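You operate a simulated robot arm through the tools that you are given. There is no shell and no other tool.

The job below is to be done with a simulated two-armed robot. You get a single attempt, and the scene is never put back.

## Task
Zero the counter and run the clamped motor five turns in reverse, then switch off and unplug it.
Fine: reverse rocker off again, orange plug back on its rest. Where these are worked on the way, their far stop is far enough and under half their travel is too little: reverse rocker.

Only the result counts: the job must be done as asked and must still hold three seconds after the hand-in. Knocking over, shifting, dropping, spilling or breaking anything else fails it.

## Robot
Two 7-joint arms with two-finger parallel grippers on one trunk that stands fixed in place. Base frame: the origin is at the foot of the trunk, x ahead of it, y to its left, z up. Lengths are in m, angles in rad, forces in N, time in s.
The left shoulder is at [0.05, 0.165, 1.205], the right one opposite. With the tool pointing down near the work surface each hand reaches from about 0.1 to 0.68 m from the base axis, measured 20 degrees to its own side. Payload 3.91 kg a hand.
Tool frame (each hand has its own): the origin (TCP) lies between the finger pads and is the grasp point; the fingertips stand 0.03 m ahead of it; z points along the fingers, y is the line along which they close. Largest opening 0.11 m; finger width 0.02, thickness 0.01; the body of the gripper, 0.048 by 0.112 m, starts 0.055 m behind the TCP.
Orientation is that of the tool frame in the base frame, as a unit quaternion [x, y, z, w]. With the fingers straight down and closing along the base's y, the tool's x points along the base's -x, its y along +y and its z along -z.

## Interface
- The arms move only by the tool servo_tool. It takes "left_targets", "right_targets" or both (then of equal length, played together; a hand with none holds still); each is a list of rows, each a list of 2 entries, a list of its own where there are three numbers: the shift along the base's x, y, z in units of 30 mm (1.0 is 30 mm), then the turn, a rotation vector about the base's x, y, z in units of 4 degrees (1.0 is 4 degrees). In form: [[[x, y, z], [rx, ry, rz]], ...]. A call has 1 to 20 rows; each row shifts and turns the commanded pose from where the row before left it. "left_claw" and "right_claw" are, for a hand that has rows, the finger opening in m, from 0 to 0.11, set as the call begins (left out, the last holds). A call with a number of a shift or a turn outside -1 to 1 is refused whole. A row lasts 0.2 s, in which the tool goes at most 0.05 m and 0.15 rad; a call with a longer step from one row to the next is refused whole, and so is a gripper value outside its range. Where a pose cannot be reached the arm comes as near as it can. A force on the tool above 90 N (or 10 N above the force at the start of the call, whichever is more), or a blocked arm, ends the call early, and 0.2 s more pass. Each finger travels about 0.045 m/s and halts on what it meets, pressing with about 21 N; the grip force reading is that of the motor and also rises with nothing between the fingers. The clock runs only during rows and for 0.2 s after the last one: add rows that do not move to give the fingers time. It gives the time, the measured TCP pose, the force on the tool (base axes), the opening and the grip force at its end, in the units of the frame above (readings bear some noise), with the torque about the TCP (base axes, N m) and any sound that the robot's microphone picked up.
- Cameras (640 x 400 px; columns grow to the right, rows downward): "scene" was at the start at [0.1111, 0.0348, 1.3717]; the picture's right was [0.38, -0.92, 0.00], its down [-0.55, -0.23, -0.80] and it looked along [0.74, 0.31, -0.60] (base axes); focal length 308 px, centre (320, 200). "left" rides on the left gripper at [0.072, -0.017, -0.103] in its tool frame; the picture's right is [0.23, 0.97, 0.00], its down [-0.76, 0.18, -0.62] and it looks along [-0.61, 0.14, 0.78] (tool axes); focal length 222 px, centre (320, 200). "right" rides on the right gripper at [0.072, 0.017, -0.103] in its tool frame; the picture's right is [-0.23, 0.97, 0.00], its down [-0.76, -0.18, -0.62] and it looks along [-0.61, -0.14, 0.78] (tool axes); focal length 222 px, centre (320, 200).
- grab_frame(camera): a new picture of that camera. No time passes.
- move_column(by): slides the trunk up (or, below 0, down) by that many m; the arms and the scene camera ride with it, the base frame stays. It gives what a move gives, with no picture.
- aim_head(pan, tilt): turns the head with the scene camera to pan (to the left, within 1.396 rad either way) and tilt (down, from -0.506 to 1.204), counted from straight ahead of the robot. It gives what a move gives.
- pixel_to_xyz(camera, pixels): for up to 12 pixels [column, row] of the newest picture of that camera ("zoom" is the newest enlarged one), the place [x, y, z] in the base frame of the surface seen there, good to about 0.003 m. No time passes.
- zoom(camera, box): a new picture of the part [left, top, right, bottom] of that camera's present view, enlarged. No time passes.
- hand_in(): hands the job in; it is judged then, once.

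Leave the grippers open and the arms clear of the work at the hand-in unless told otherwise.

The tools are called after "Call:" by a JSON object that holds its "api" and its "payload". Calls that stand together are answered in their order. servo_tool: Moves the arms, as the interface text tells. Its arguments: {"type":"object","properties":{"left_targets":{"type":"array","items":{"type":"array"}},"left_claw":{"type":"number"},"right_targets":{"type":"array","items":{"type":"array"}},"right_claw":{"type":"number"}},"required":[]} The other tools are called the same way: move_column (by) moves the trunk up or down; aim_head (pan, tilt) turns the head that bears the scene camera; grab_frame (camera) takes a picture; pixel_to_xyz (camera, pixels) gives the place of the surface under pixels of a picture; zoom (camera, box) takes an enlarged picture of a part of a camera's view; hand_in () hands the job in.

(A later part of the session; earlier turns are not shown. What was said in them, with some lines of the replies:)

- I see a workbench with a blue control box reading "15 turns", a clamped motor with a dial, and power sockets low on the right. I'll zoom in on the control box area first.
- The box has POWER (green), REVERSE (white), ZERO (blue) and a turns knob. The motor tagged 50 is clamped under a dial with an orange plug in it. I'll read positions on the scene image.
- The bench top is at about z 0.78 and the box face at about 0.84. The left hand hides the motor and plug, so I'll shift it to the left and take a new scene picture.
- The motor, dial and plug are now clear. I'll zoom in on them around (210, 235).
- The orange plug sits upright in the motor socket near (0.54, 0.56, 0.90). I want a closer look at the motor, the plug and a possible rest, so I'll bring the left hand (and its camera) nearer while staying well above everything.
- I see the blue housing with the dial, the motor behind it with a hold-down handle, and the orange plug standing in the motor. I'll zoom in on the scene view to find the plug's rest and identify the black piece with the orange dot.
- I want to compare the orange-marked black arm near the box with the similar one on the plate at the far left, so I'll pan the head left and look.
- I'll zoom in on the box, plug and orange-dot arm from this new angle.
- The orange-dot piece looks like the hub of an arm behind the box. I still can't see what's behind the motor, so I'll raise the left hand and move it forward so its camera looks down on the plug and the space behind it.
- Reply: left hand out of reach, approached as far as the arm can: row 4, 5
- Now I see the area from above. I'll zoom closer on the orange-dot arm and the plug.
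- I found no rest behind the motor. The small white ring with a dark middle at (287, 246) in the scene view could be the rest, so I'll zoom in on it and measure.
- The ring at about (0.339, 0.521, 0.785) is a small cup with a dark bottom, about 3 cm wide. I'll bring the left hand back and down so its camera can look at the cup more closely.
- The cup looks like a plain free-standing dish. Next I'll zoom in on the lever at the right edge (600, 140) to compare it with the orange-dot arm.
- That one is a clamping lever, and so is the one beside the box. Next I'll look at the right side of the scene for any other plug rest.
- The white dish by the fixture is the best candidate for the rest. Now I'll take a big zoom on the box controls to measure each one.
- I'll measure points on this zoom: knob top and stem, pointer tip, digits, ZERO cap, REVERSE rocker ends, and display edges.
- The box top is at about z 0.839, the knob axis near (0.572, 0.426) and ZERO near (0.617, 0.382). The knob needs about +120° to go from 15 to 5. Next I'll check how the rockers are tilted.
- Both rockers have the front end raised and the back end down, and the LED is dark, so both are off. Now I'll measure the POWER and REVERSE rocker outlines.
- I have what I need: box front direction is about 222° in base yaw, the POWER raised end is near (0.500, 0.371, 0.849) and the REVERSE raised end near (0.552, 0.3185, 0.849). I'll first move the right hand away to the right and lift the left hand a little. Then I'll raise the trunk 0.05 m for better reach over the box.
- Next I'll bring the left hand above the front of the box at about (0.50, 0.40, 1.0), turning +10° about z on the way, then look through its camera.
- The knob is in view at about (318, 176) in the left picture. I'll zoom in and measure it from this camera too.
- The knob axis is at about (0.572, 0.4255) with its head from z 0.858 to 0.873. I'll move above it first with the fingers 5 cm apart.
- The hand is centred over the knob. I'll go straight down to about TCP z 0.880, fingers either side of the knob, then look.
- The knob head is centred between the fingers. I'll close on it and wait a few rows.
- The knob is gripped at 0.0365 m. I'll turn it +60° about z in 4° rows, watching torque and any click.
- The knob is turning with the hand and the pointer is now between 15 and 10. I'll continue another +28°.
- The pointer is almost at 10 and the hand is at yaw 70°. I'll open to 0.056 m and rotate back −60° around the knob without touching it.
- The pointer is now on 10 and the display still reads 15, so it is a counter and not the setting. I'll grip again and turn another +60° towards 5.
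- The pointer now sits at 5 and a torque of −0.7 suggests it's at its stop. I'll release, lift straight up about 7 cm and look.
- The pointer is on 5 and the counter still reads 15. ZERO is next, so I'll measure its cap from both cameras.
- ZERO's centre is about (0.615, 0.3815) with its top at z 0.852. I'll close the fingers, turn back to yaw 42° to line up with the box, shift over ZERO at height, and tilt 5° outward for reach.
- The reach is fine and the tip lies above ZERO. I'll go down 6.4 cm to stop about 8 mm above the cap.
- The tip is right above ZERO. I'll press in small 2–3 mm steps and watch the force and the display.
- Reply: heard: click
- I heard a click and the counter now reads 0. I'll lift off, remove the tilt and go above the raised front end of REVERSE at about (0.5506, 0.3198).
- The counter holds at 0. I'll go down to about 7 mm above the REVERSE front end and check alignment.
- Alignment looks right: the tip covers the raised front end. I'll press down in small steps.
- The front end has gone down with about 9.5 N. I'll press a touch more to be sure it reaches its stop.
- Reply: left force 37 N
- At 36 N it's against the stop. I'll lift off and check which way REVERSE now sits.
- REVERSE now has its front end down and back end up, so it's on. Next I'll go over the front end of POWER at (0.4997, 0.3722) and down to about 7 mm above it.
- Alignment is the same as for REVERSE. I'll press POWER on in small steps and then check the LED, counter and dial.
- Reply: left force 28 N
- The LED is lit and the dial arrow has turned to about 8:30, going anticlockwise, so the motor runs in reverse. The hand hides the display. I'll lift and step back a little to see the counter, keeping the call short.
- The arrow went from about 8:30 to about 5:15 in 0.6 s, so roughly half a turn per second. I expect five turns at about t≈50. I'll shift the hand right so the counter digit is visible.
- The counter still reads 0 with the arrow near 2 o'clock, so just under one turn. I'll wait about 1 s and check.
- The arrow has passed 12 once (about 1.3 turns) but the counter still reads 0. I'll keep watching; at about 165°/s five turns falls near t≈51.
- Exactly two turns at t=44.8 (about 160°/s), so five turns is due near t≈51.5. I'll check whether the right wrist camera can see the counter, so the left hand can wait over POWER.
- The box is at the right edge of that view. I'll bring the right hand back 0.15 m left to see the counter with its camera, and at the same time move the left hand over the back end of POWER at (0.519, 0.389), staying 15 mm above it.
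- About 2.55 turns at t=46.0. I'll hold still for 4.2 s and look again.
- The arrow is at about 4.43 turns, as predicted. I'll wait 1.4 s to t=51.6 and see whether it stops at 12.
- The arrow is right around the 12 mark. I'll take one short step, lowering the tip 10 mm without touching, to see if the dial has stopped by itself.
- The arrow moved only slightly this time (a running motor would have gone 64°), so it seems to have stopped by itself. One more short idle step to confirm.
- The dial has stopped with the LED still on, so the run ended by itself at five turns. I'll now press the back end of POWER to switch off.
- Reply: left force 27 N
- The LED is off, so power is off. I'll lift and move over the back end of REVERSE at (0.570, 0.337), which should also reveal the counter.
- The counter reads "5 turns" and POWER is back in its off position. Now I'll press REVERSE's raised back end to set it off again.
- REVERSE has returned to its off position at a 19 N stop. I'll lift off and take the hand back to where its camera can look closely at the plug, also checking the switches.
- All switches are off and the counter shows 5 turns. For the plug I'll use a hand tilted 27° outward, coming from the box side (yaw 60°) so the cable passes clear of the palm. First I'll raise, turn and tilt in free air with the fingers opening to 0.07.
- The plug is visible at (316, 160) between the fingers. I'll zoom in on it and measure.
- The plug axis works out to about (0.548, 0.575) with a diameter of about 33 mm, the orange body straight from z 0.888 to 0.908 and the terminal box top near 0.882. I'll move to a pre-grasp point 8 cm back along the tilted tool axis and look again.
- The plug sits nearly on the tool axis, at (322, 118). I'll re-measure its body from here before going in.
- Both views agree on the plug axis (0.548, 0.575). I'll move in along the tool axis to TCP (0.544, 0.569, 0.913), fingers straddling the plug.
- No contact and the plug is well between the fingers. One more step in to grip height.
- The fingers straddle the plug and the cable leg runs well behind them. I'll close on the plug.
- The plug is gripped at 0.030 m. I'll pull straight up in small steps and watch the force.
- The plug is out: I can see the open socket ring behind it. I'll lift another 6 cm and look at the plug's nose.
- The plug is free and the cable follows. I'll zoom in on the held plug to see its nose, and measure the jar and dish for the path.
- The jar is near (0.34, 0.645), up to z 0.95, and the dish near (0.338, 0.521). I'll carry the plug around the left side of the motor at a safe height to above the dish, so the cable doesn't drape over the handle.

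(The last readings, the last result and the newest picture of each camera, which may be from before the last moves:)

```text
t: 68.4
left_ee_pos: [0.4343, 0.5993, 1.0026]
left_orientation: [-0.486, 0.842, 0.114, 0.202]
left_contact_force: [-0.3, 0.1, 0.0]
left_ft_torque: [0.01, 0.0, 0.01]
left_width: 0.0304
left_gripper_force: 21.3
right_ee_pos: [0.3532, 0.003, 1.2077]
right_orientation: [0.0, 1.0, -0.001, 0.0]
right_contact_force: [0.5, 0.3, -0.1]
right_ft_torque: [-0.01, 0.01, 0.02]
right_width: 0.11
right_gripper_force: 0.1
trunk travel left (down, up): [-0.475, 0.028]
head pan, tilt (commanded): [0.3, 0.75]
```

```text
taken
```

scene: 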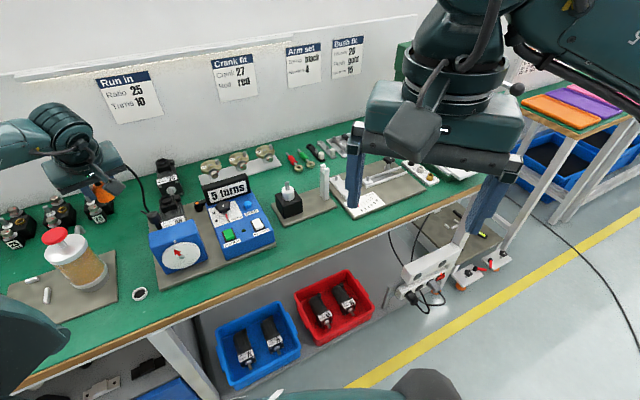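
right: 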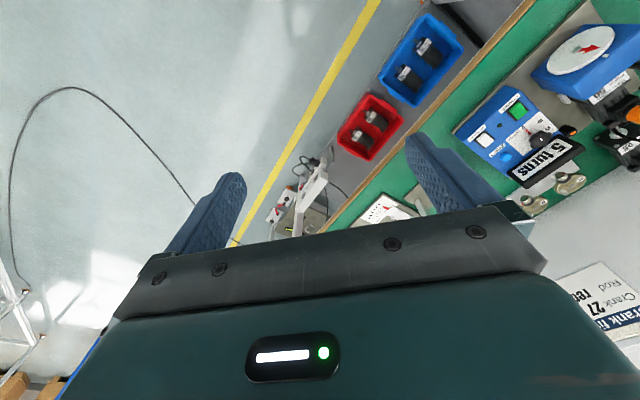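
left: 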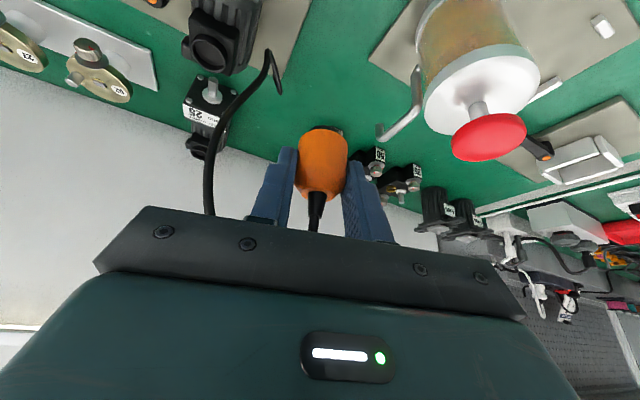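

The carry is going cleanly. Next leg: to above the dish, at TCP about (0.334, 0.515, 0.98).

Call:
{"api": "servo_tool", "payload": {"left_targets": [[[-0.836, -0.707, -0.1], [0, 0, 0]], [[-0.836, -0.707, -0.2], [0, 0, 0]], [[-0.836, -0.707, -0.2], [0, 0, 0]], [[-0.836, -0.707, -0.2], [0, 0, 0]], [[0, 0, 0], [0, 0, 0]]]}}

Call:
{"api": "grab_frame", "payload": {"camera": "scene"}}

Call:
{"api": "grab_frame", "payload": {"camera": "left"}}

```text
t: 69.6
left_ee_pos: [0.3335, 0.515, 0.982]
left_orientation: [-0.486, 0.842, 0.114, 0.202]
left_contact_force: [-0.7, 0.9, -0.4]
left_ft_torque: [0.01, 0.02, 0.03]
left_width: 0.0306
left_gripper_force: 20.1
right_ee_pos: [0.3521, 0.0017, 1.2082]
right_orientation: [0.001, 1.0, 0.0, 0.0]
right_contact_force: [0.8, -0.5, -0.6]
right_ft_torque: [0.01, 0.03, -0.01]
right_width: 0.1098
right_gripper_force: 0.1
trunk travel left (down, up): [-0.475, 0.028]
head pan, tilt (commanded): [0.3, 0.75]
```

```text
taken
```

scene: 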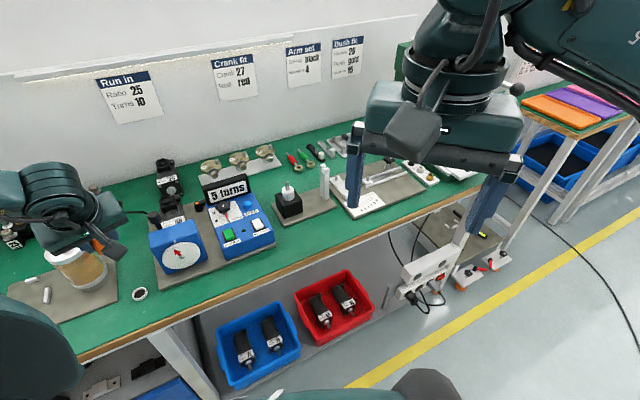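

```text
taken
```

left: 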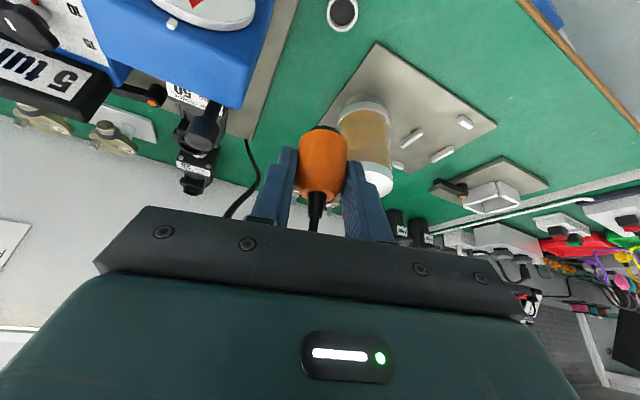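

The dish shows at (343, 13) in the left picture. I'll measure it and the held plug from here.

Call:
{"api": "zoom", "payload": {"camera": "left", "box": [290, 0, 400, 60]}}

Call:
{"api": "pixel_to_xyz", "payload": {"camera": "left", "pixels": [[343, 13], [330, 15], [356, 13], [343, 28], [343, 2], [320, 140], [320, 150], [320, 160], [320, 170], [305, 155], [340, 155], [328, 128]]}}

Call:
{"api": "zoom", "payload": {"camera": "left", "box": [270, 100, 370, 230]}}

```text
5.82 times, centred on (345, 30) of left
```

zoom: 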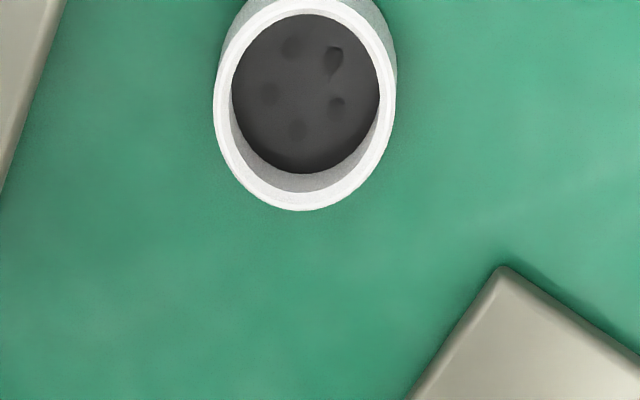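

```text
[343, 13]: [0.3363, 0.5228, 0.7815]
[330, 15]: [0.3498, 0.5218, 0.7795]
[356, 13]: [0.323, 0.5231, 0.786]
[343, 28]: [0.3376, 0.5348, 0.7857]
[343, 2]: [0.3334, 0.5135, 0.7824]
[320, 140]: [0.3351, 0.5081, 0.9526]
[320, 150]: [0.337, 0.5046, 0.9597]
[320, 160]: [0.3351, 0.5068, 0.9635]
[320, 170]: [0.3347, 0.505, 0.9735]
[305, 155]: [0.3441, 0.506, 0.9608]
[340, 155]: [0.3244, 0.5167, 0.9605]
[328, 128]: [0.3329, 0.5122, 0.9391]
```

```text
3.08 times, centred on (320, 165) of left
```

zoom: 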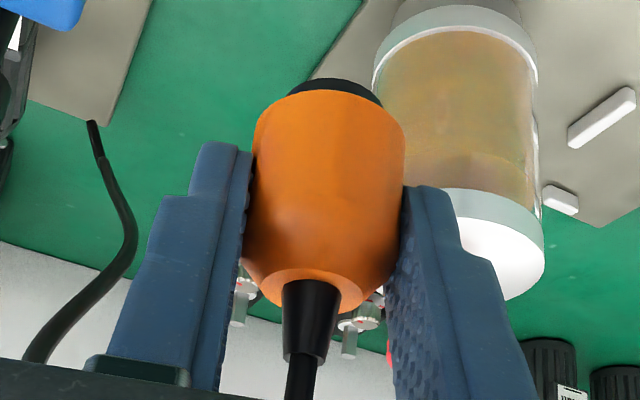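

The dish floor shows five small spots like a pin pattern, so it is the plug's rest. Its centre is about (0.3365, 0.5215), rim z 0.787. I need the left edge of the dial housing for hand clearance, so I'll measure it.

Call:
{"api": "zoom", "payload": {"camera": "scene", "box": [110, 200, 220, 300]}}

Call:
{"api": "pixel_to_xyz", "payload": {"camera": "zoom", "pixels": [[172, 190], [180, 240], [215, 270], [300, 250], [205, 330], [165, 160], [160, 370], [180, 330], [285, 200]]}}

```text
4.00 times, centred on (165, 250) of scene
```

zoom: 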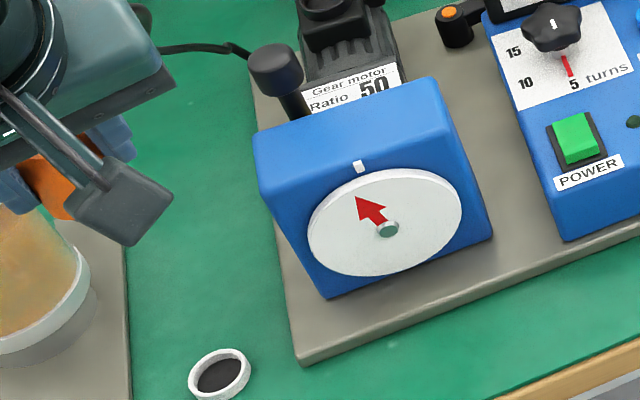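

```text
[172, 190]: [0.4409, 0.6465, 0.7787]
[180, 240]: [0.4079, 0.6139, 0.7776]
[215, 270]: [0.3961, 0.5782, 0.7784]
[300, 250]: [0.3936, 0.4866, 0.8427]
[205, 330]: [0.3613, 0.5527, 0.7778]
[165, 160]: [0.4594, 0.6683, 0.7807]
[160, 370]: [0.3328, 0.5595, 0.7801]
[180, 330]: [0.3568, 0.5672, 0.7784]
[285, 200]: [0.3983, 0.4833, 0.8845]
```

The housing's left edge is near (0.395, 0.485), about 2 cm from the hand's corner at the final pose. For more room I'll turn the hand −30° about z here in the air, keeping the plug upright.

Call:
{"api": "servo_tool", "payload": {"left_targets": [[[0, 0, 0], [0, 0, -0.9375]], [[0, 0, 0], [0, 0, -0.9375]], [[0, 0, 0], [0, 0, -0.9375]], [[0, 0, 0], [0, 0, -0.9375]], [[0, 0, 0], [0, 0, -0.9375]], [[0, 0, 0], [0, 0, -0.9375]], [[0, 0, 0], [0, 0, -0.9375]], [[0, 0, 0], [0, 0, -0.9375]], [[0, 0, 0], [0, 0, 0]]]}}

Call:
{"api": "grab_frame", "payload": {"camera": "left"}}

Call:
{"api": "zoom", "payload": {"camera": "left", "box": [270, 100, 370, 230]}}

Call:
{"api": "grab_frame", "payload": {"camera": "scene"}}

```text
t: 71.6
left_ee_pos: [0.3365, 0.5139, 0.9825]
left_orientation: [-0.253, 0.939, 0.058, 0.225]
left_contact_force: [0.2, -0.2, 0.0]
left_ft_torque: [-0.01, 0.0, -0.03]
left_width: 0.0304
left_gripper_force: 20.8
right_ee_pos: [0.3525, 0.0008, 1.2068]
right_orientation: [0.0, 1.0, 0.0, 0.0]
right_contact_force: [0.1, 0.2, 0.3]
right_ft_torque: [-0.01, 0.0, 0.01]
right_width: 0.11
right_gripper_force: 0.0
trunk travel left (down, up): [-0.475, 0.028]
head pan, tilt (commanded): [0.3, 0.75]
```

```text
taken
```

left: 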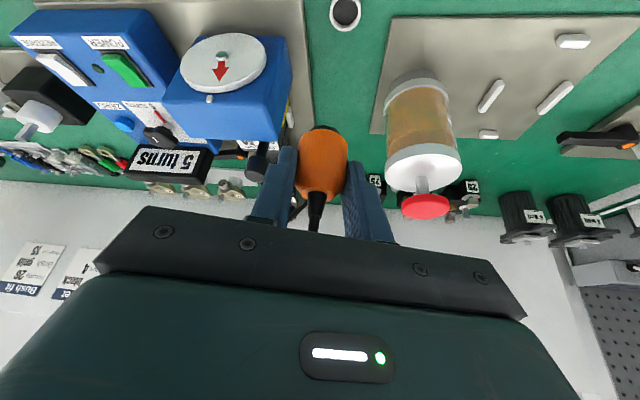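

```text
3.08 times, centred on (320, 165) of left
```

zoom: 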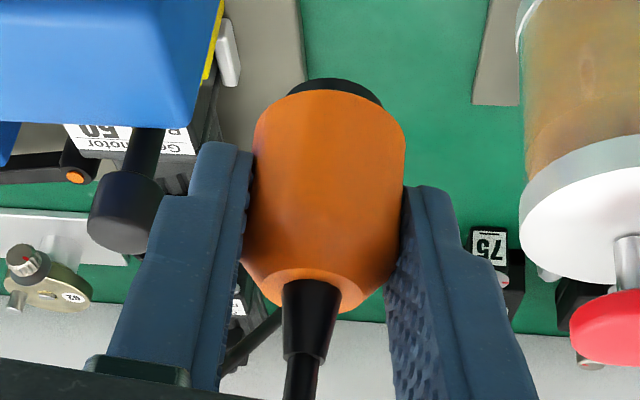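

```text
taken
```

scene: 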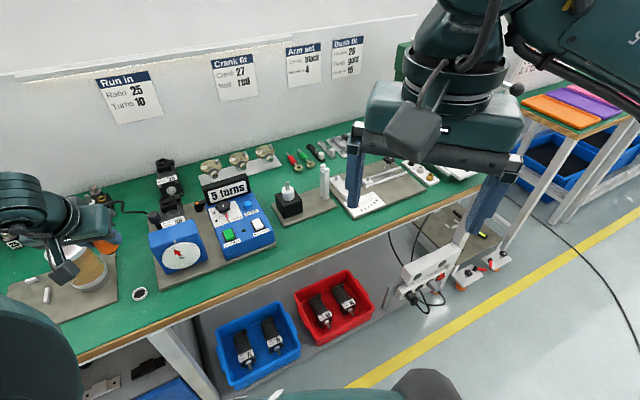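

The plug stayed steady in the grip. I'll re-measure the dish (345, 12) and plug from this pose.

Call:
{"api": "pixel_to_xyz", "payload": {"camera": "left", "pixels": [[345, 12], [333, 12], [359, 12], [345, 27], [345, 1], [322, 140], [322, 146], [322, 152], [322, 158], [322, 164], [302, 150], [342, 150]]}}

Call:
{"api": "zoom", "payload": {"camera": "left", "box": [290, 0, 400, 68]}}

```text
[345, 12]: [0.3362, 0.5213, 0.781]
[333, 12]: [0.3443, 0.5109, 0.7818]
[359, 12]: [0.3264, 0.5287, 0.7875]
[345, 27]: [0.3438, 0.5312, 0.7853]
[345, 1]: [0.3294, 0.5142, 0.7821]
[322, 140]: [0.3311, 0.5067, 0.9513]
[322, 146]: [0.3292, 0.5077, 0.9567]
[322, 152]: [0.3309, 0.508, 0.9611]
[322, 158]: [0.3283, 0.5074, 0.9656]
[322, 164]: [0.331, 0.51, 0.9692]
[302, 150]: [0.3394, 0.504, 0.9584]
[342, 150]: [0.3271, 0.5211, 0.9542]
```

```text
5.82 times, centred on (345, 34) of left
```

zoom: 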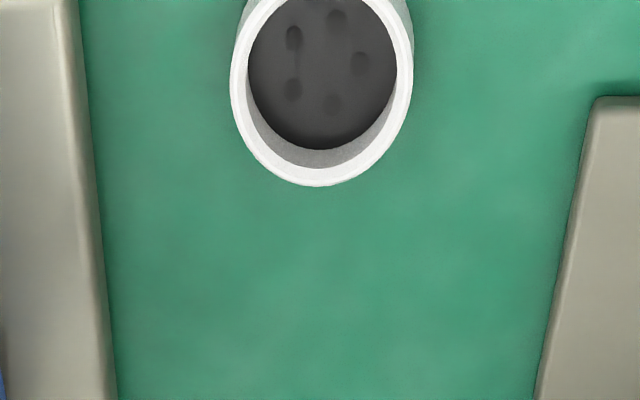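

Plug axis is about (0.342, 0.5175) and dish centre about (0.336, 0.521), so I'll shift by (−6, +3.5) mm. I'll also descend to about 3.5 cm above the seated height and check.

Call:
{"api": "servo_tool", "payload": {"left_targets": [[[-0.05, 0.03, -0.81], [0, 0, 0]], [[-0.05, 0.03, -0.81], [0, 0, 0]], [[-0.05, 0.03, -0.81], [0, 0, 0]], [[-0.05, 0.03, -0.81], [0, 0, 0]], [[0, 0, -0.81], [0, 0, 0]], [[0, 0, 0], [0, 0, 0]]]}}

Call:
{"api": "grab_frame", "payload": {"camera": "left"}}

Call:
{"api": "zoom", "payload": {"camera": "left", "box": [270, 60, 390, 220]}}

Call:
{"api": "zoom", "payload": {"camera": "scene", "box": [80, 230, 220, 330]}}

```text
t: 73.0
left_ee_pos: [0.3279, 0.5205, 0.8595]
left_orientation: [-0.252, 0.939, 0.058, 0.225]
left_contact_force: [-0.3, -0.4, 0.0]
left_ft_torque: [0.02, 0.0, 0.04]
left_width: 0.0305
left_gripper_force: 21.1
right_ee_pos: [0.3533, 0.0011, 1.2084]
right_orientation: [0.0, 1.0, 0.0, 0.001]
right_contact_force: [0.3, 0.3, -0.1]
right_ft_torque: [0.01, 0.01, 0.02]
right_width: 0.1101
right_gripper_force: 0.1
trunk travel left (down, up): [-0.475, 0.028]
head pan, tilt (commanded): [0.3, 0.75]
```

```text
taken
```

left: 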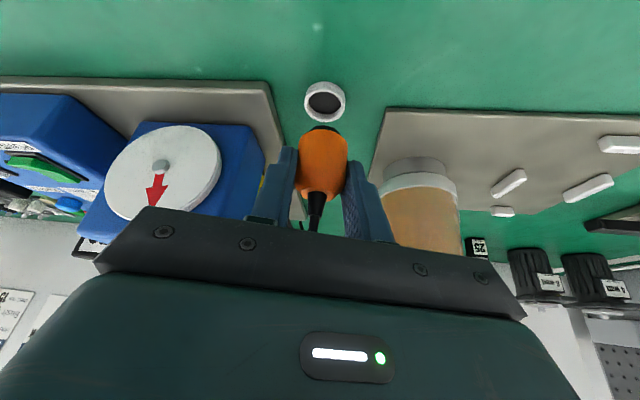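

```text
2.50 times, centred on (330, 140) of left
```

zoom: 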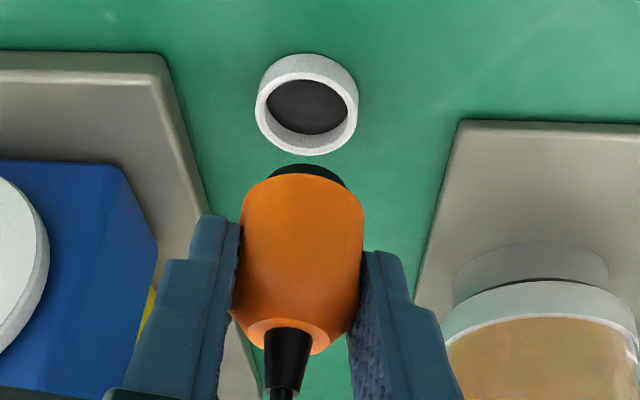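

```text
4.00 times, centred on (150, 280) of scene
```

zoom: 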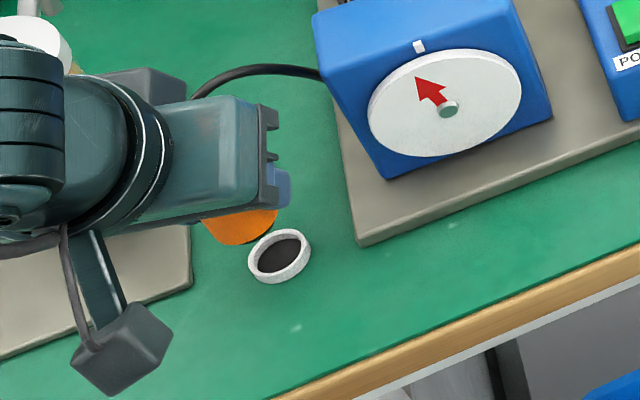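

Dish and plug are both in view, about 4 cm apart vertically. I'll measure both again at this closer range.

Call:
{"api": "pixel_to_xyz", "payload": {"camera": "left", "pixels": [[325, 102], [309, 103], [341, 103], [325, 119], [325, 89], [322, 140], [322, 146], [322, 152], [322, 158], [322, 164], [325, 108], [325, 96]]}}

Call:
{"api": "zoom", "payload": {"camera": "left", "box": [290, 70, 360, 130]}}

```text
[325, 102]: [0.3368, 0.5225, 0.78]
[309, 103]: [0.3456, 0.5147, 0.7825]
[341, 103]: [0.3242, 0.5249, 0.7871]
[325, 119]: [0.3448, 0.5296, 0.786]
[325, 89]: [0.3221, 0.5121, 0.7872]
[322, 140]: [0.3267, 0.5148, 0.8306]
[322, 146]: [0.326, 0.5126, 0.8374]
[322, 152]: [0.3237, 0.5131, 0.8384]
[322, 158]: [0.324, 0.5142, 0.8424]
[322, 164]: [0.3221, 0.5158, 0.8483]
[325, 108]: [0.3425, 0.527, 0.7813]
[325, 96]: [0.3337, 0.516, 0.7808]
```

```text
6.67 times, centred on (325, 100) of left
```

zoom: 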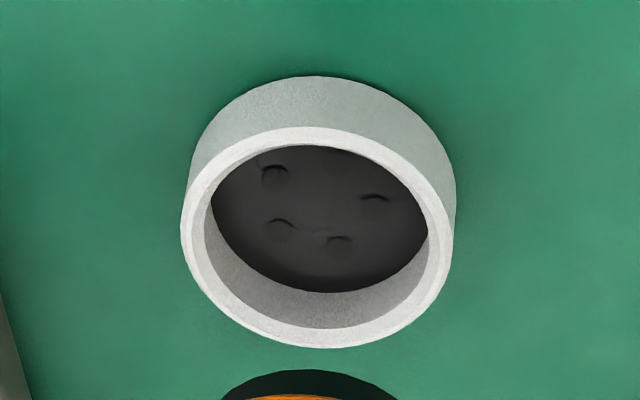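

From the image geometry, the plug needs about (+1.5, −3) mm to be over the dish centre. I'll apply that while lowering 2.1 cm, leaving the nose just above the rim.

Call:
{"api": "servo_tool", "payload": {"left_targets": [[[0.025, -0.05, -0.3], [0, 0, 0]], [[0.025, -0.05, -0.4], [0, 0, 0]], [[0, 0, 0], [0, 0, 0]]]}}

Call:
{"api": "grab_frame", "payload": {"camera": "left"}}

Call:
{"api": "zoom", "payload": {"camera": "left", "box": [275, 80, 375, 200]}}

Call:
{"api": "zoom", "payload": {"camera": "scene", "box": [110, 270, 170, 320]}}

```text
t: 73.8
left_ee_pos: [0.3295, 0.5152, 0.8375]
left_orientation: [-0.252, 0.939, 0.058, 0.225]
left_contact_force: [-0.6, 0.0, -0.1]
left_ft_torque: [0.02, 0.0, 0.02]
left_width: 0.0306
left_gripper_force: 21.1
right_ee_pos: [0.3531, 0.0011, 1.208]
right_orientation: [0.001, 1.0, 0.0, 0.0]
right_contact_force: [0.5, -1.1, -0.4]
right_ft_torque: [0.01, 0.0, -0.01]
right_width: 0.1102
right_gripper_force: 0.0
trunk travel left (down, up): [-0.475, 0.028]
head pan, tilt (commanded): [0.3, 0.75]
```

```text
taken
```

left: 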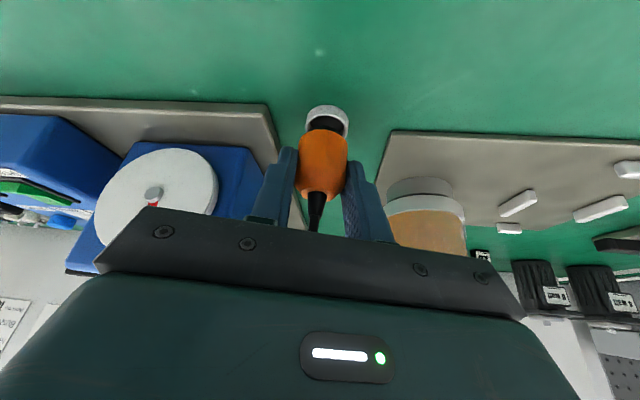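

```text
3.33 times, centred on (325, 140) of left
```

zoom: 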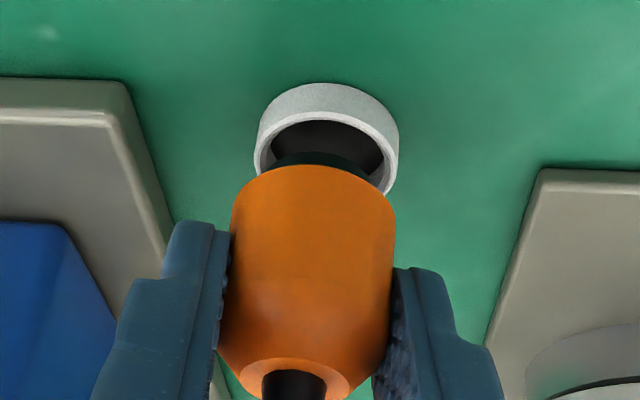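

```text
8.00 times, centred on (140, 295) of scene
```

zoom: 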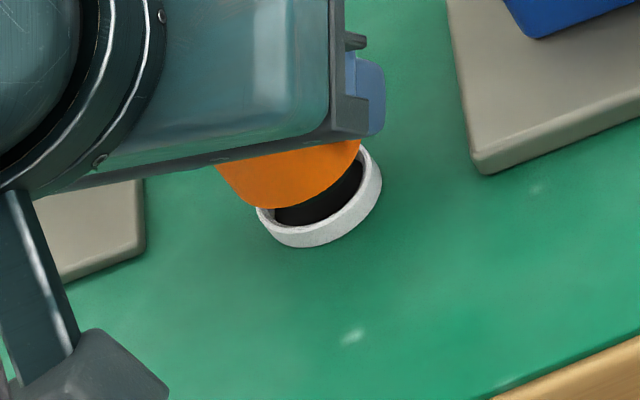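

The nose looks centred sideways over the dish. I'll zoom tighter with both cameras to judge the other direction.

Call:
{"api": "zoom", "payload": {"camera": "scene", "box": [122, 280, 154, 302]}}

Call:
{"api": "zoom", "payload": {"camera": "left", "box": [295, 100, 360, 145]}}

```text
16.00 times, centred on (138, 291) of scene
```

zoom: 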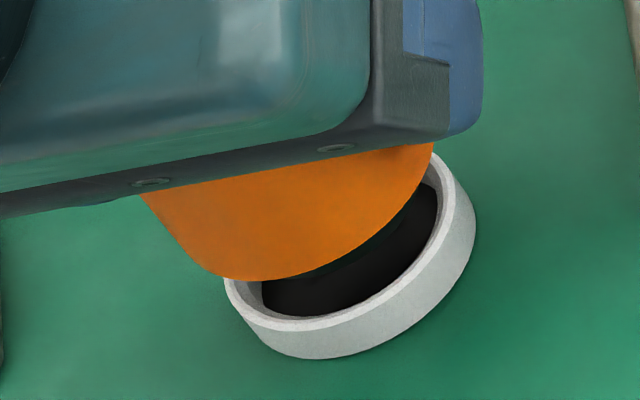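

```text
8.89 times, centred on (328, 122) of left
```

zoom: 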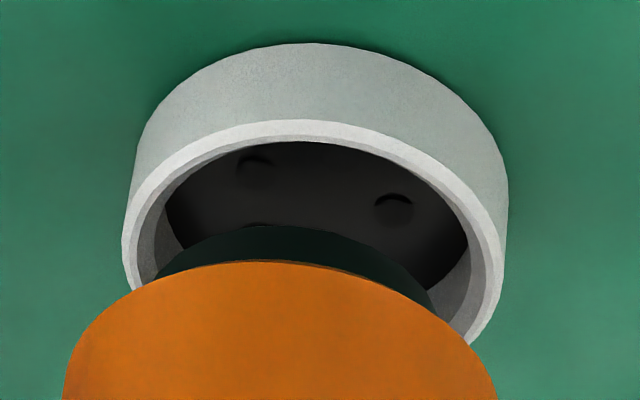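

The arcs match: the plug is within about 1 mm of the dish centre in both views. I'll lower in 3 mm steps and watch the force.

Call:
{"api": "servo_tool", "payload": {"left_targets": [[[0, 0, -0.1], [0, 0, 0]], [[0, 0, -0.1], [0, 0, 0]], [[0, 0, -0.1], [0, 0, 0]], [[0, 0, 0], [0, 0, 0]]]}}

Call:
{"api": "zoom", "payload": {"camera": "left", "box": [295, 100, 360, 145]}}

Call:
{"api": "zoom", "payload": {"camera": "scene", "box": [122, 280, 154, 302]}}

```text
t: 74.8
left_ee_pos: [0.3303, 0.515, 0.83]
left_orientation: [-0.252, 0.939, 0.059, 0.224]
left_contact_force: [-3.2, 0.7, 1.3]
left_ft_torque: [0.05, 0.06, 0.03]
left_width: 0.0304
left_gripper_force: 20.8
right_ee_pos: [0.3528, 0.0021, 1.2073]
right_orientation: [0.0, 1.0, 0.0, 0.0]
right_contact_force: [1.1, -0.3, 0.5]
right_ft_torque: [0.03, 0.04, 0.01]
right_width: 0.1098
right_gripper_force: 0.2
trunk travel left (down, up): [-0.475, 0.028]
head pan, tilt (commanded): [0.3, 0.75]
```

```text
8.89 times, centred on (328, 122) of left
```

zoom: 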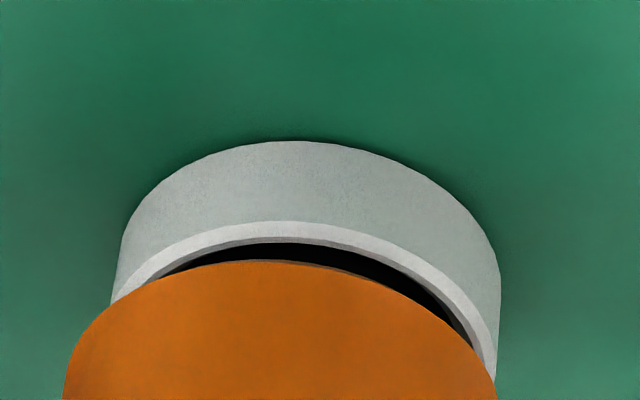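

```text
16.00 times, centred on (138, 291) of scene
```

zoom: 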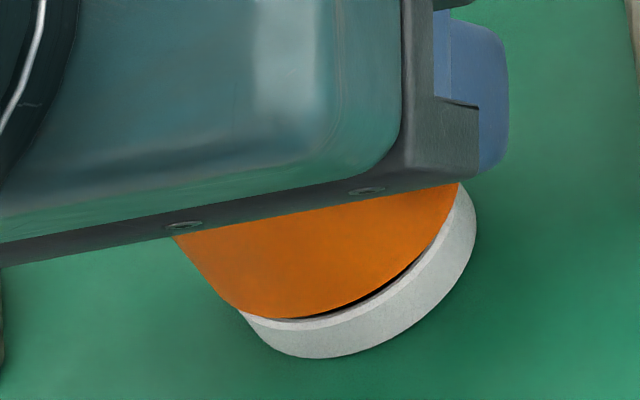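

The nose has entered the ring, with a light 3 N sideways touch. I'll ease 0.6 mm towards −x and lower a further 3 mm gently.

Call:
{"api": "servo_tool", "payload": {"left_targets": [[[-0.02, 0, -0.05], [0, 0, 0]], [[0, 0, -0.05], [0, 0, 0]], [[0, 0, 0], [0, 0, 0]]]}}

Call:
{"api": "zoom", "payload": {"camera": "left", "box": [295, 100, 360, 145]}}

Call:
{"api": "zoom", "payload": {"camera": "scene", "box": [122, 280, 154, 302]}}

```text
t: 75.6
left_ee_pos: [0.3282, 0.5159, 0.8269]
left_orientation: [-0.252, 0.939, 0.059, 0.226]
left_contact_force: [-5.3, 2.5, 9.3]
left_ft_torque: [0.09, 0.21, 0.1]
left_width: 0.0303
left_gripper_force: 21.0
right_ee_pos: [0.3523, -0.0002, 1.2082]
right_orientation: [0.0, 1.0, 0.001, 0.001]
right_contact_force: [0.1, -0.5, -0.4]
right_ft_torque: [0.02, 0.0, -0.01]
right_width: 0.1101
right_gripper_force: 0.1
trunk travel left (down, up): [-0.475, 0.028]
head pan, tilt (commanded): [0.3, 0.75]
```

```text
8.89 times, centred on (328, 122) of left
```

zoom: 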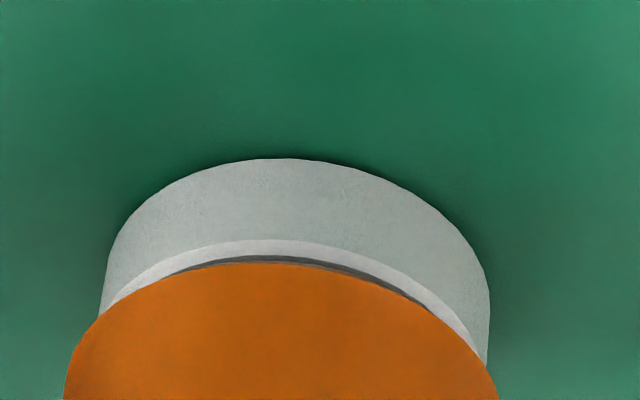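

```text
16.00 times, centred on (138, 291) of scene
```

zoom: 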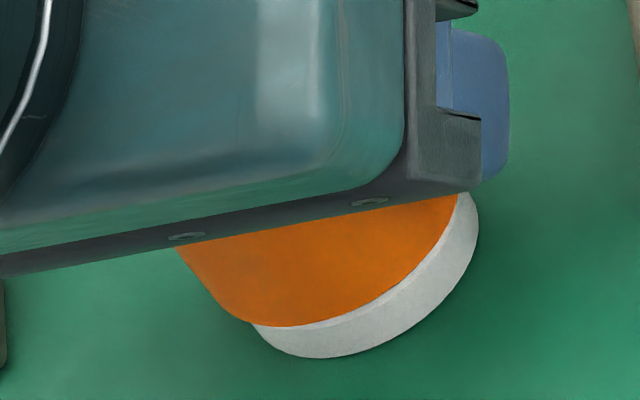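

The orange body now meets the rim with 9 N upward, so it's seated. I'll relax the small sideways load by about 1 mm, then open the fingers slightly to release.

Call:
{"api": "servo_tool", "payload": {"left_targets": [[[-0.035, 0.018, 0], [0, 0, 0]], [[0, 0, 0], [0, 0, 0]]]}}

Call:
{"api": "zoom", "payload": {"camera": "scene", "box": [122, 280, 154, 302]}}

```text
t: 76.2
left_ee_pos: [0.3291, 0.5153, 0.8282]
left_orientation: [-0.252, 0.939, 0.059, 0.227]
left_contact_force: [-0.6, 5.3, 9.7]
left_ft_torque: [0.21, 0.03, 0.12]
left_width: 0.0304
left_gripper_force: 21.4
right_ee_pos: [0.352, 0.0005, 1.2081]
right_orientation: [0.0, 1.0, 0.0, 0.0]
right_contact_force: [-0.1, 0.4, 0.2]
right_ft_torque: [-0.01, 0.04, 0.0]
right_width: 0.1099
right_gripper_force: 0.0
trunk travel left (down, up): [-0.475, 0.028]
head pan, tilt (commanded): [0.3, 0.75]
```

```text
16.00 times, centred on (138, 291) of scene
```

zoom: 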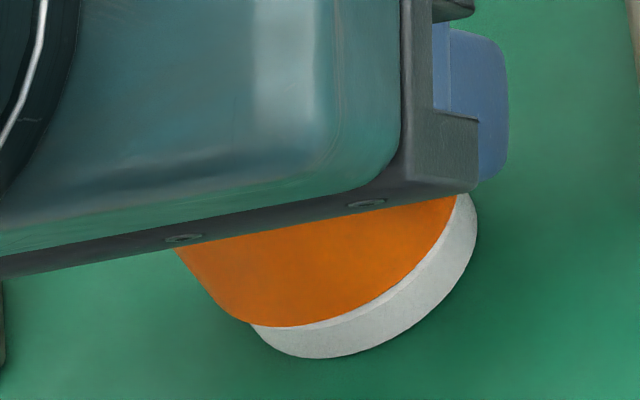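

The x load is gone, leaving 5 N in y. I'll relax that too, then open the fingers to 0.05 m in the following call.

Call:
{"api": "servo_tool", "payload": {"left_targets": [[[0, 0.03, 0.02], [0, 0, 0]], [[0, 0, 0], [0, 0, 0]]]}}

Call:
{"api": "servo_tool", "payload": {"left_targets": [[[0, 0, 0], [0, 0, 0]], [[0, 0, 0], [0, 0, 0]], [[0, 0, 0], [0, 0, 0]]], "left_claw": 0.05}}

Call:
{"api": "grab_frame", "payload": {"camera": "left"}}

Call:
{"api": "zoom", "payload": {"camera": "left", "box": [250, 90, 390, 220]}}

Call:
{"api": "zoom", "payload": {"camera": "scene", "box": [110, 260, 174, 304]}}

```text
t: 76.8
left_ee_pos: [0.3283, 0.5166, 0.8279]
left_orientation: [-0.252, 0.939, 0.058, 0.226]
left_contact_force: [0.7, 3.2, 8.0]
left_ft_torque: [0.25, -0.12, 0.02]
left_width: 0.0305
left_gripper_force: 20.4
right_ee_pos: [0.3533, 0.0001, 1.2068]
right_orientation: [0.0, 1.0, 0.0, 0.0]
right_contact_force: [0.5, 0.3, 1.0]
right_ft_torque: [0.0, 0.02, 0.03]
right_width: 0.1097
right_gripper_force: 0.0
trunk travel left (down, up): [-0.475, 0.028]
head pan, tilt (commanded): [0.3, 0.75]
```

```text
t: 77.6
left_ee_pos: [0.3284, 0.5164, 0.827]
left_orientation: [-0.251, 0.94, 0.057, 0.226]
left_contact_force: [0.2, -0.4, 0.4]
left_ft_torque: [0.0, 0.02, -0.03]
left_width: 0.0501
left_gripper_force: 0.1
right_ee_pos: [0.3529, 0.0015, 1.2069]
right_orientation: [-0.001, 1.0, 0.0, 0.0]
right_contact_force: [0.2, 0.0, -0.6]
right_ft_torque: [-0.01, 0.0, 0.04]
right_width: 0.1101
right_gripper_force: 0.0
trunk travel left (down, up): [-0.475, 0.028]
head pan, tilt (commanded): [0.3, 0.75]
```

```text
taken
```

left: 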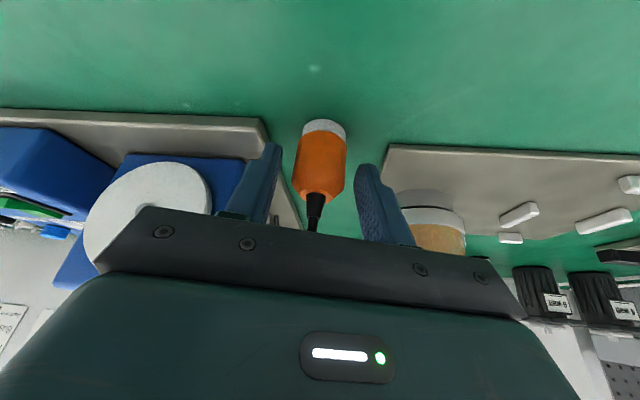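

```text
3.08 times, centred on (320, 155) of left
```

zoom: 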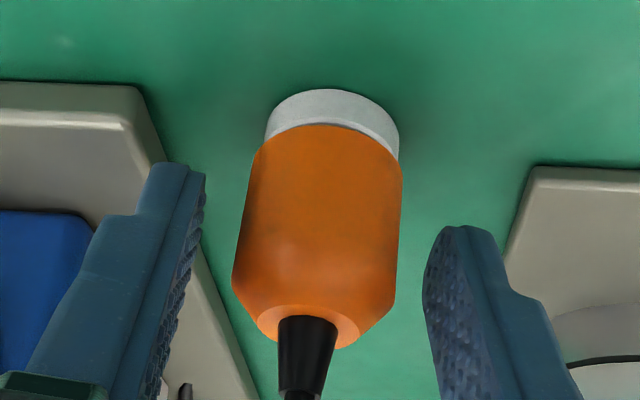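

```text
9.09 times, centred on (142, 282) of scene
```

zoom: 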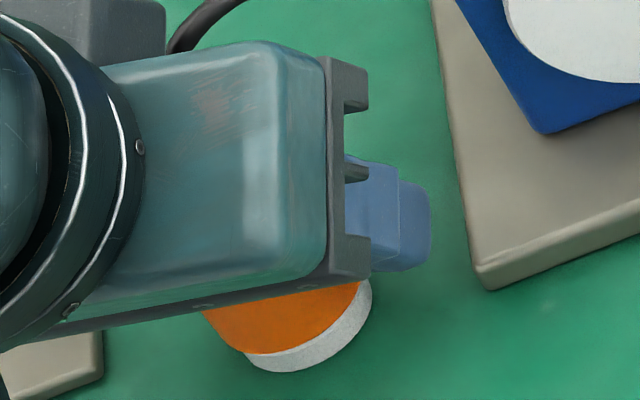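

The plug stands upright in its rest, free of the fingers. I'll back out along the tilted tool axis, away from the plug and cable.

Call:
{"api": "servo_tool", "payload": {"left_targets": [[[-0.2, -0.11, 0.44], [0, 0, 0]], [[-0.3, -0.17, 0.67], [0, 0, 0]], [[-0.39, -0.22, 0.89], [0, 0, 0]], [[-0.39, -0.22, 0.89], [0, 0, 0]]]}}

Call:
{"api": "grab_frame", "payload": {"camera": "left"}}

Call:
{"api": "grab_frame", "payload": {"camera": "scene"}}

```text
t: 78.6
left_ee_pos: [0.29, 0.4939, 0.9151]
left_orientation: [-0.253, 0.939, 0.059, 0.225]
left_contact_force: [-0.2, 0.0, 0.7]
left_ft_torque: [0.01, 0.01, 0.01]
left_width: 0.05
left_gripper_force: 0.0
right_ee_pos: [0.3519, 0.0002, 1.2077]
right_orientation: [-0.001, 1.0, 0.0, 0.0]
right_contact_force: [0.3, -0.6, 0.4]
right_ft_torque: [0.04, -0.01, 0.01]
right_width: 0.1102
right_gripper_force: 0.0
trunk travel left (down, up): [-0.475, 0.028]
head pan, tilt (commanded): [0.3, 0.75]
```

```text
taken
```

left: 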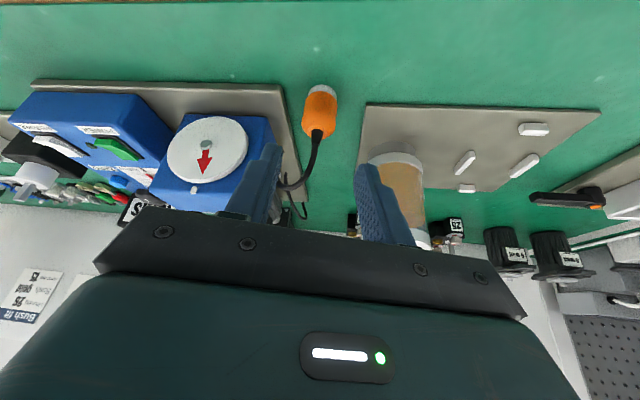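

```text
taken
```

scene: 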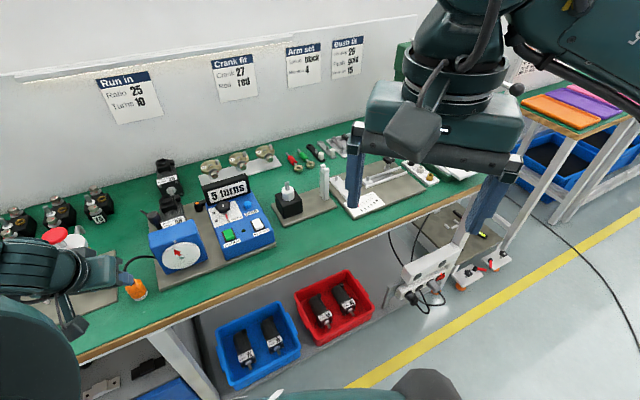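

The plug stands on its rest with the cable clear. I'll raise the left hand well clear, take out the tilt and open the gripper fully. The right hand will move back out of the way.

Call:
{"api": "servo_tool", "payload": {"left_targets": [[[-0.3, -0.3, 0.9], [0, 0, 0]], [[-0.2, -0.3, 0.9], [0, 0, 0]], [[-0.1, -0.3, 0.9], [-0.482, 0.835, 0]], [[0, -0.3, 0.9], [-0.482, 0.835, 0]], [[0, -0.3, 0.9], [-0.482, 0.835, 0]], [[0, -0.3, 0.9], [-0.482, 0.835, 0]], [[0, -0.3, 0.9], [-0.482, 0.835, 0]], [[0, -0.3, 0.5], [-0.482, 0.835, 0]], [[0, 0, 0], [-0.482, 0.835, 0]], [[0, 0, 0], [0, 0, 0]]], "left_claw": 0.1, "right_targets": [[[0, -1, 0], [0, 0, 0]], [[0, -1, 0], [0, 0, 0]], [[0, -1, 0], [0, 0, 0]], [[0, -1, 0], [0, 0, 0]], [[0, -1, 0], [0, 0, 0]], [[0, 0, 0], [0, 0, 0]], [[0, 0, 0], [0, 0, 0]], [[0, 0, 0], [0, 0, 0]], [[0, 0, 0], [0, 0, 0]], [[0, 0, 0], [0, 0, 0]]]}}

Call:
{"api": "grab_frame", "payload": {"camera": "scene"}}

Call:
{"api": "zoom", "payload": {"camera": "scene", "box": [90, 150, 290, 310]}}

Call:
{"api": "zoom", "payload": {"camera": "scene", "box": [110, 240, 180, 310]}}

```text
t: 80.8
left_ee_pos: [0.2733, 0.4229, 1.1189]
left_orientation: [-0.26, 0.966, -0.002, 0.0]
left_contact_force: [-0.6, 0.1, 0.2]
left_ft_torque: [0.01, 0.05, -0.03]
left_width: 0.1001
left_gripper_force: 0.0
right_ee_pos: [0.352, -0.1489, 1.2072]
right_orientation: [0.0, 1.0, 0.0, 0.0]
right_contact_force: [0.1, -0.7, 0.2]
right_ft_torque: [0.02, 0.0, 0.0]
right_width: 0.11
right_gripper_force: 0.0
trunk travel left (down, up): [-0.475, 0.028]
head pan, tilt (commanded): [0.3, 0.75]
```

```text
taken
```

scene: 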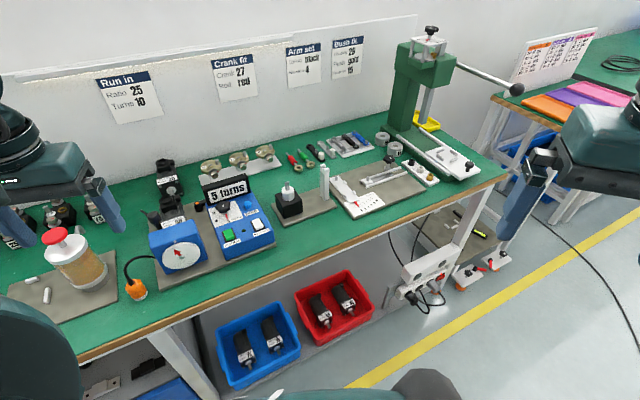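

```text
2.50 times, centred on (190, 230) of scene
```

zoom: 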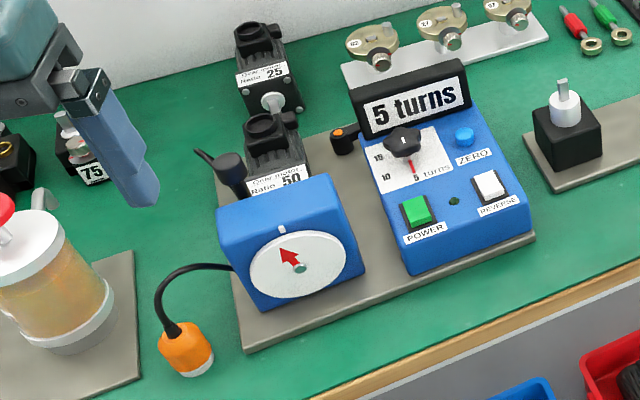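

```text
5.71 times, centred on (145, 275) of scene
```

zoom: 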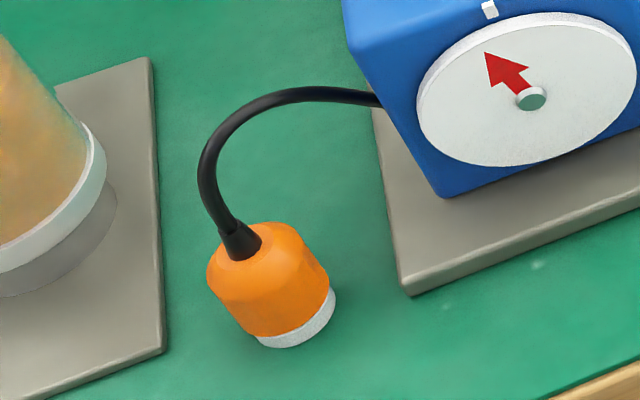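

All looks right: plug on its rest, counter at 5, both rockers off, motor still clamped. I'll wait a second to make sure the plug stays put and view it from the left camera too.

Call:
{"api": "servo_tool", "payload": {"left_targets": [[[0, 0, 0], [0, 0, 0]], [[0, 0, 0], [0, 0, 0]], [[0, 0, 0], [0, 0, 0]], [[0, 0, 0], [0, 0, 0]], [[0, 0, 0], [0, 0, 0]], [[0, 0, 0], [0, 0, 0]]], "left_claw": 0.11}}

Call:
{"api": "grab_frame", "payload": {"camera": "left"}}

Call:
{"api": "zoom", "payload": {"camera": "scene", "box": [110, 240, 180, 310]}}

Call:
{"api": "zoom", "payload": {"camera": "scene", "box": [200, 165, 280, 255]}}

```text
t: 82.2
left_ee_pos: [0.2721, 0.4231, 1.1178]
left_orientation: [-0.259, 0.966, -0.003, 0.0]
left_contact_force: [0.5, 0.6, 1.0]
left_ft_torque: [0.01, -0.01, 0.04]
left_width: 0.11
left_gripper_force: 0.0
right_ee_pos: [0.3526, -0.1501, 1.2072]
right_orientation: [0.0, 1.0, 0.0, 0.0]
right_contact_force: [0.5, -0.1, 0.6]
right_ft_torque: [0.0, -0.02, -0.03]
right_width: 0.1101
right_gripper_force: 0.1
trunk travel left (down, up): [-0.475, 0.028]
head pan, tilt (commanded): [0.3, 0.75]
```

```text
taken
```

left: 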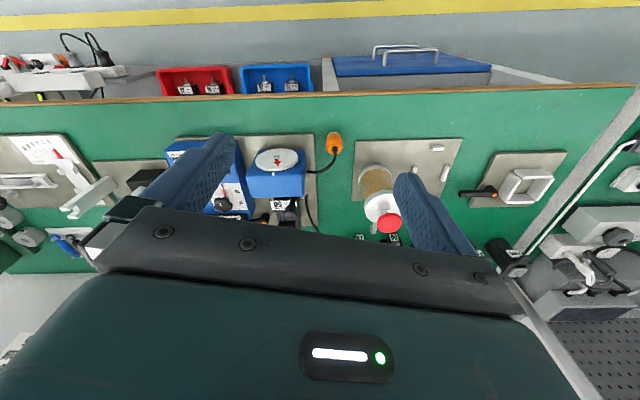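

```text
5.71 times, centred on (145, 275) of scene
```

zoom: 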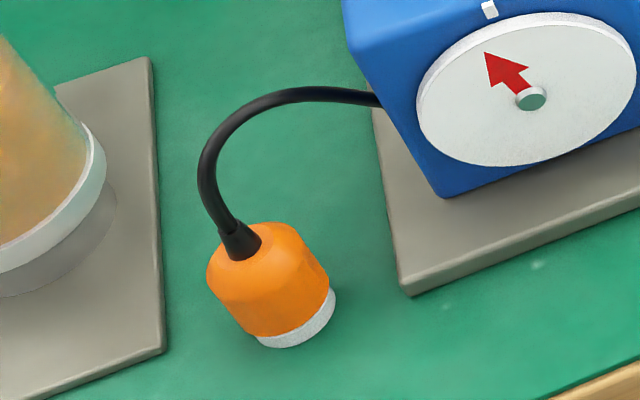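

```text
4.44 times, centred on (240, 210) of scene
```

zoom: 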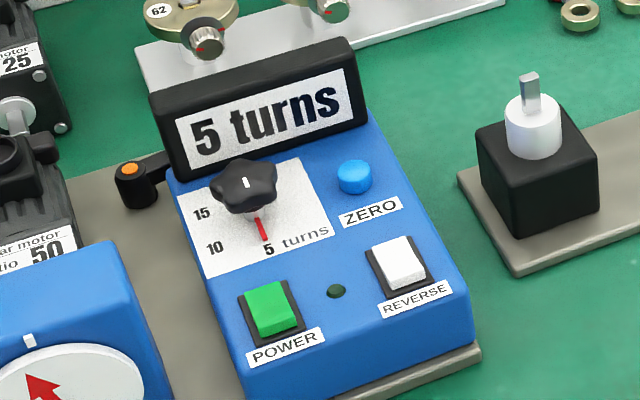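

Everything is stable. The counter reads 5 turns, POWER and REVERSE are off, the LED is dark and the plug stands on its rest. Both grippers are open and clear of the work, so I'm handing in.

Call:
{"api": "hand_in", "payload": {}}

```text
The job is handed in.
```

The job is done and handed in: the clamped motor ran five turns in reverse from a zeroed counter, then I switched it off and unplugged it. The hand-in returned no result, so I don't yet know how it was judged.

- **Counter:** I set the turns knob from 15 to 5 and pressed ZERO, which took the display to 0. The motor stopped by itself, and the display read "5 turns" afterwards.
- **Direction:** the dial turned anticlockwise with the REVERSE rocker pressed fully on.
- **Switches:** POWER is off with its light out, and REVERSE is back off.
- **Plug:** the orange plug stands upright in the small white dish by the fixture. Nothing marks the dish as the rest. I took it to be one because its floor has a pin-like pattern and the plug's nose fits it.
- **Knob:** I left the turns knob at 5.

At my last check, about 1.4 s after I moved the hands clear, nothing else looked moved. Both grippers were open and clear of the work.
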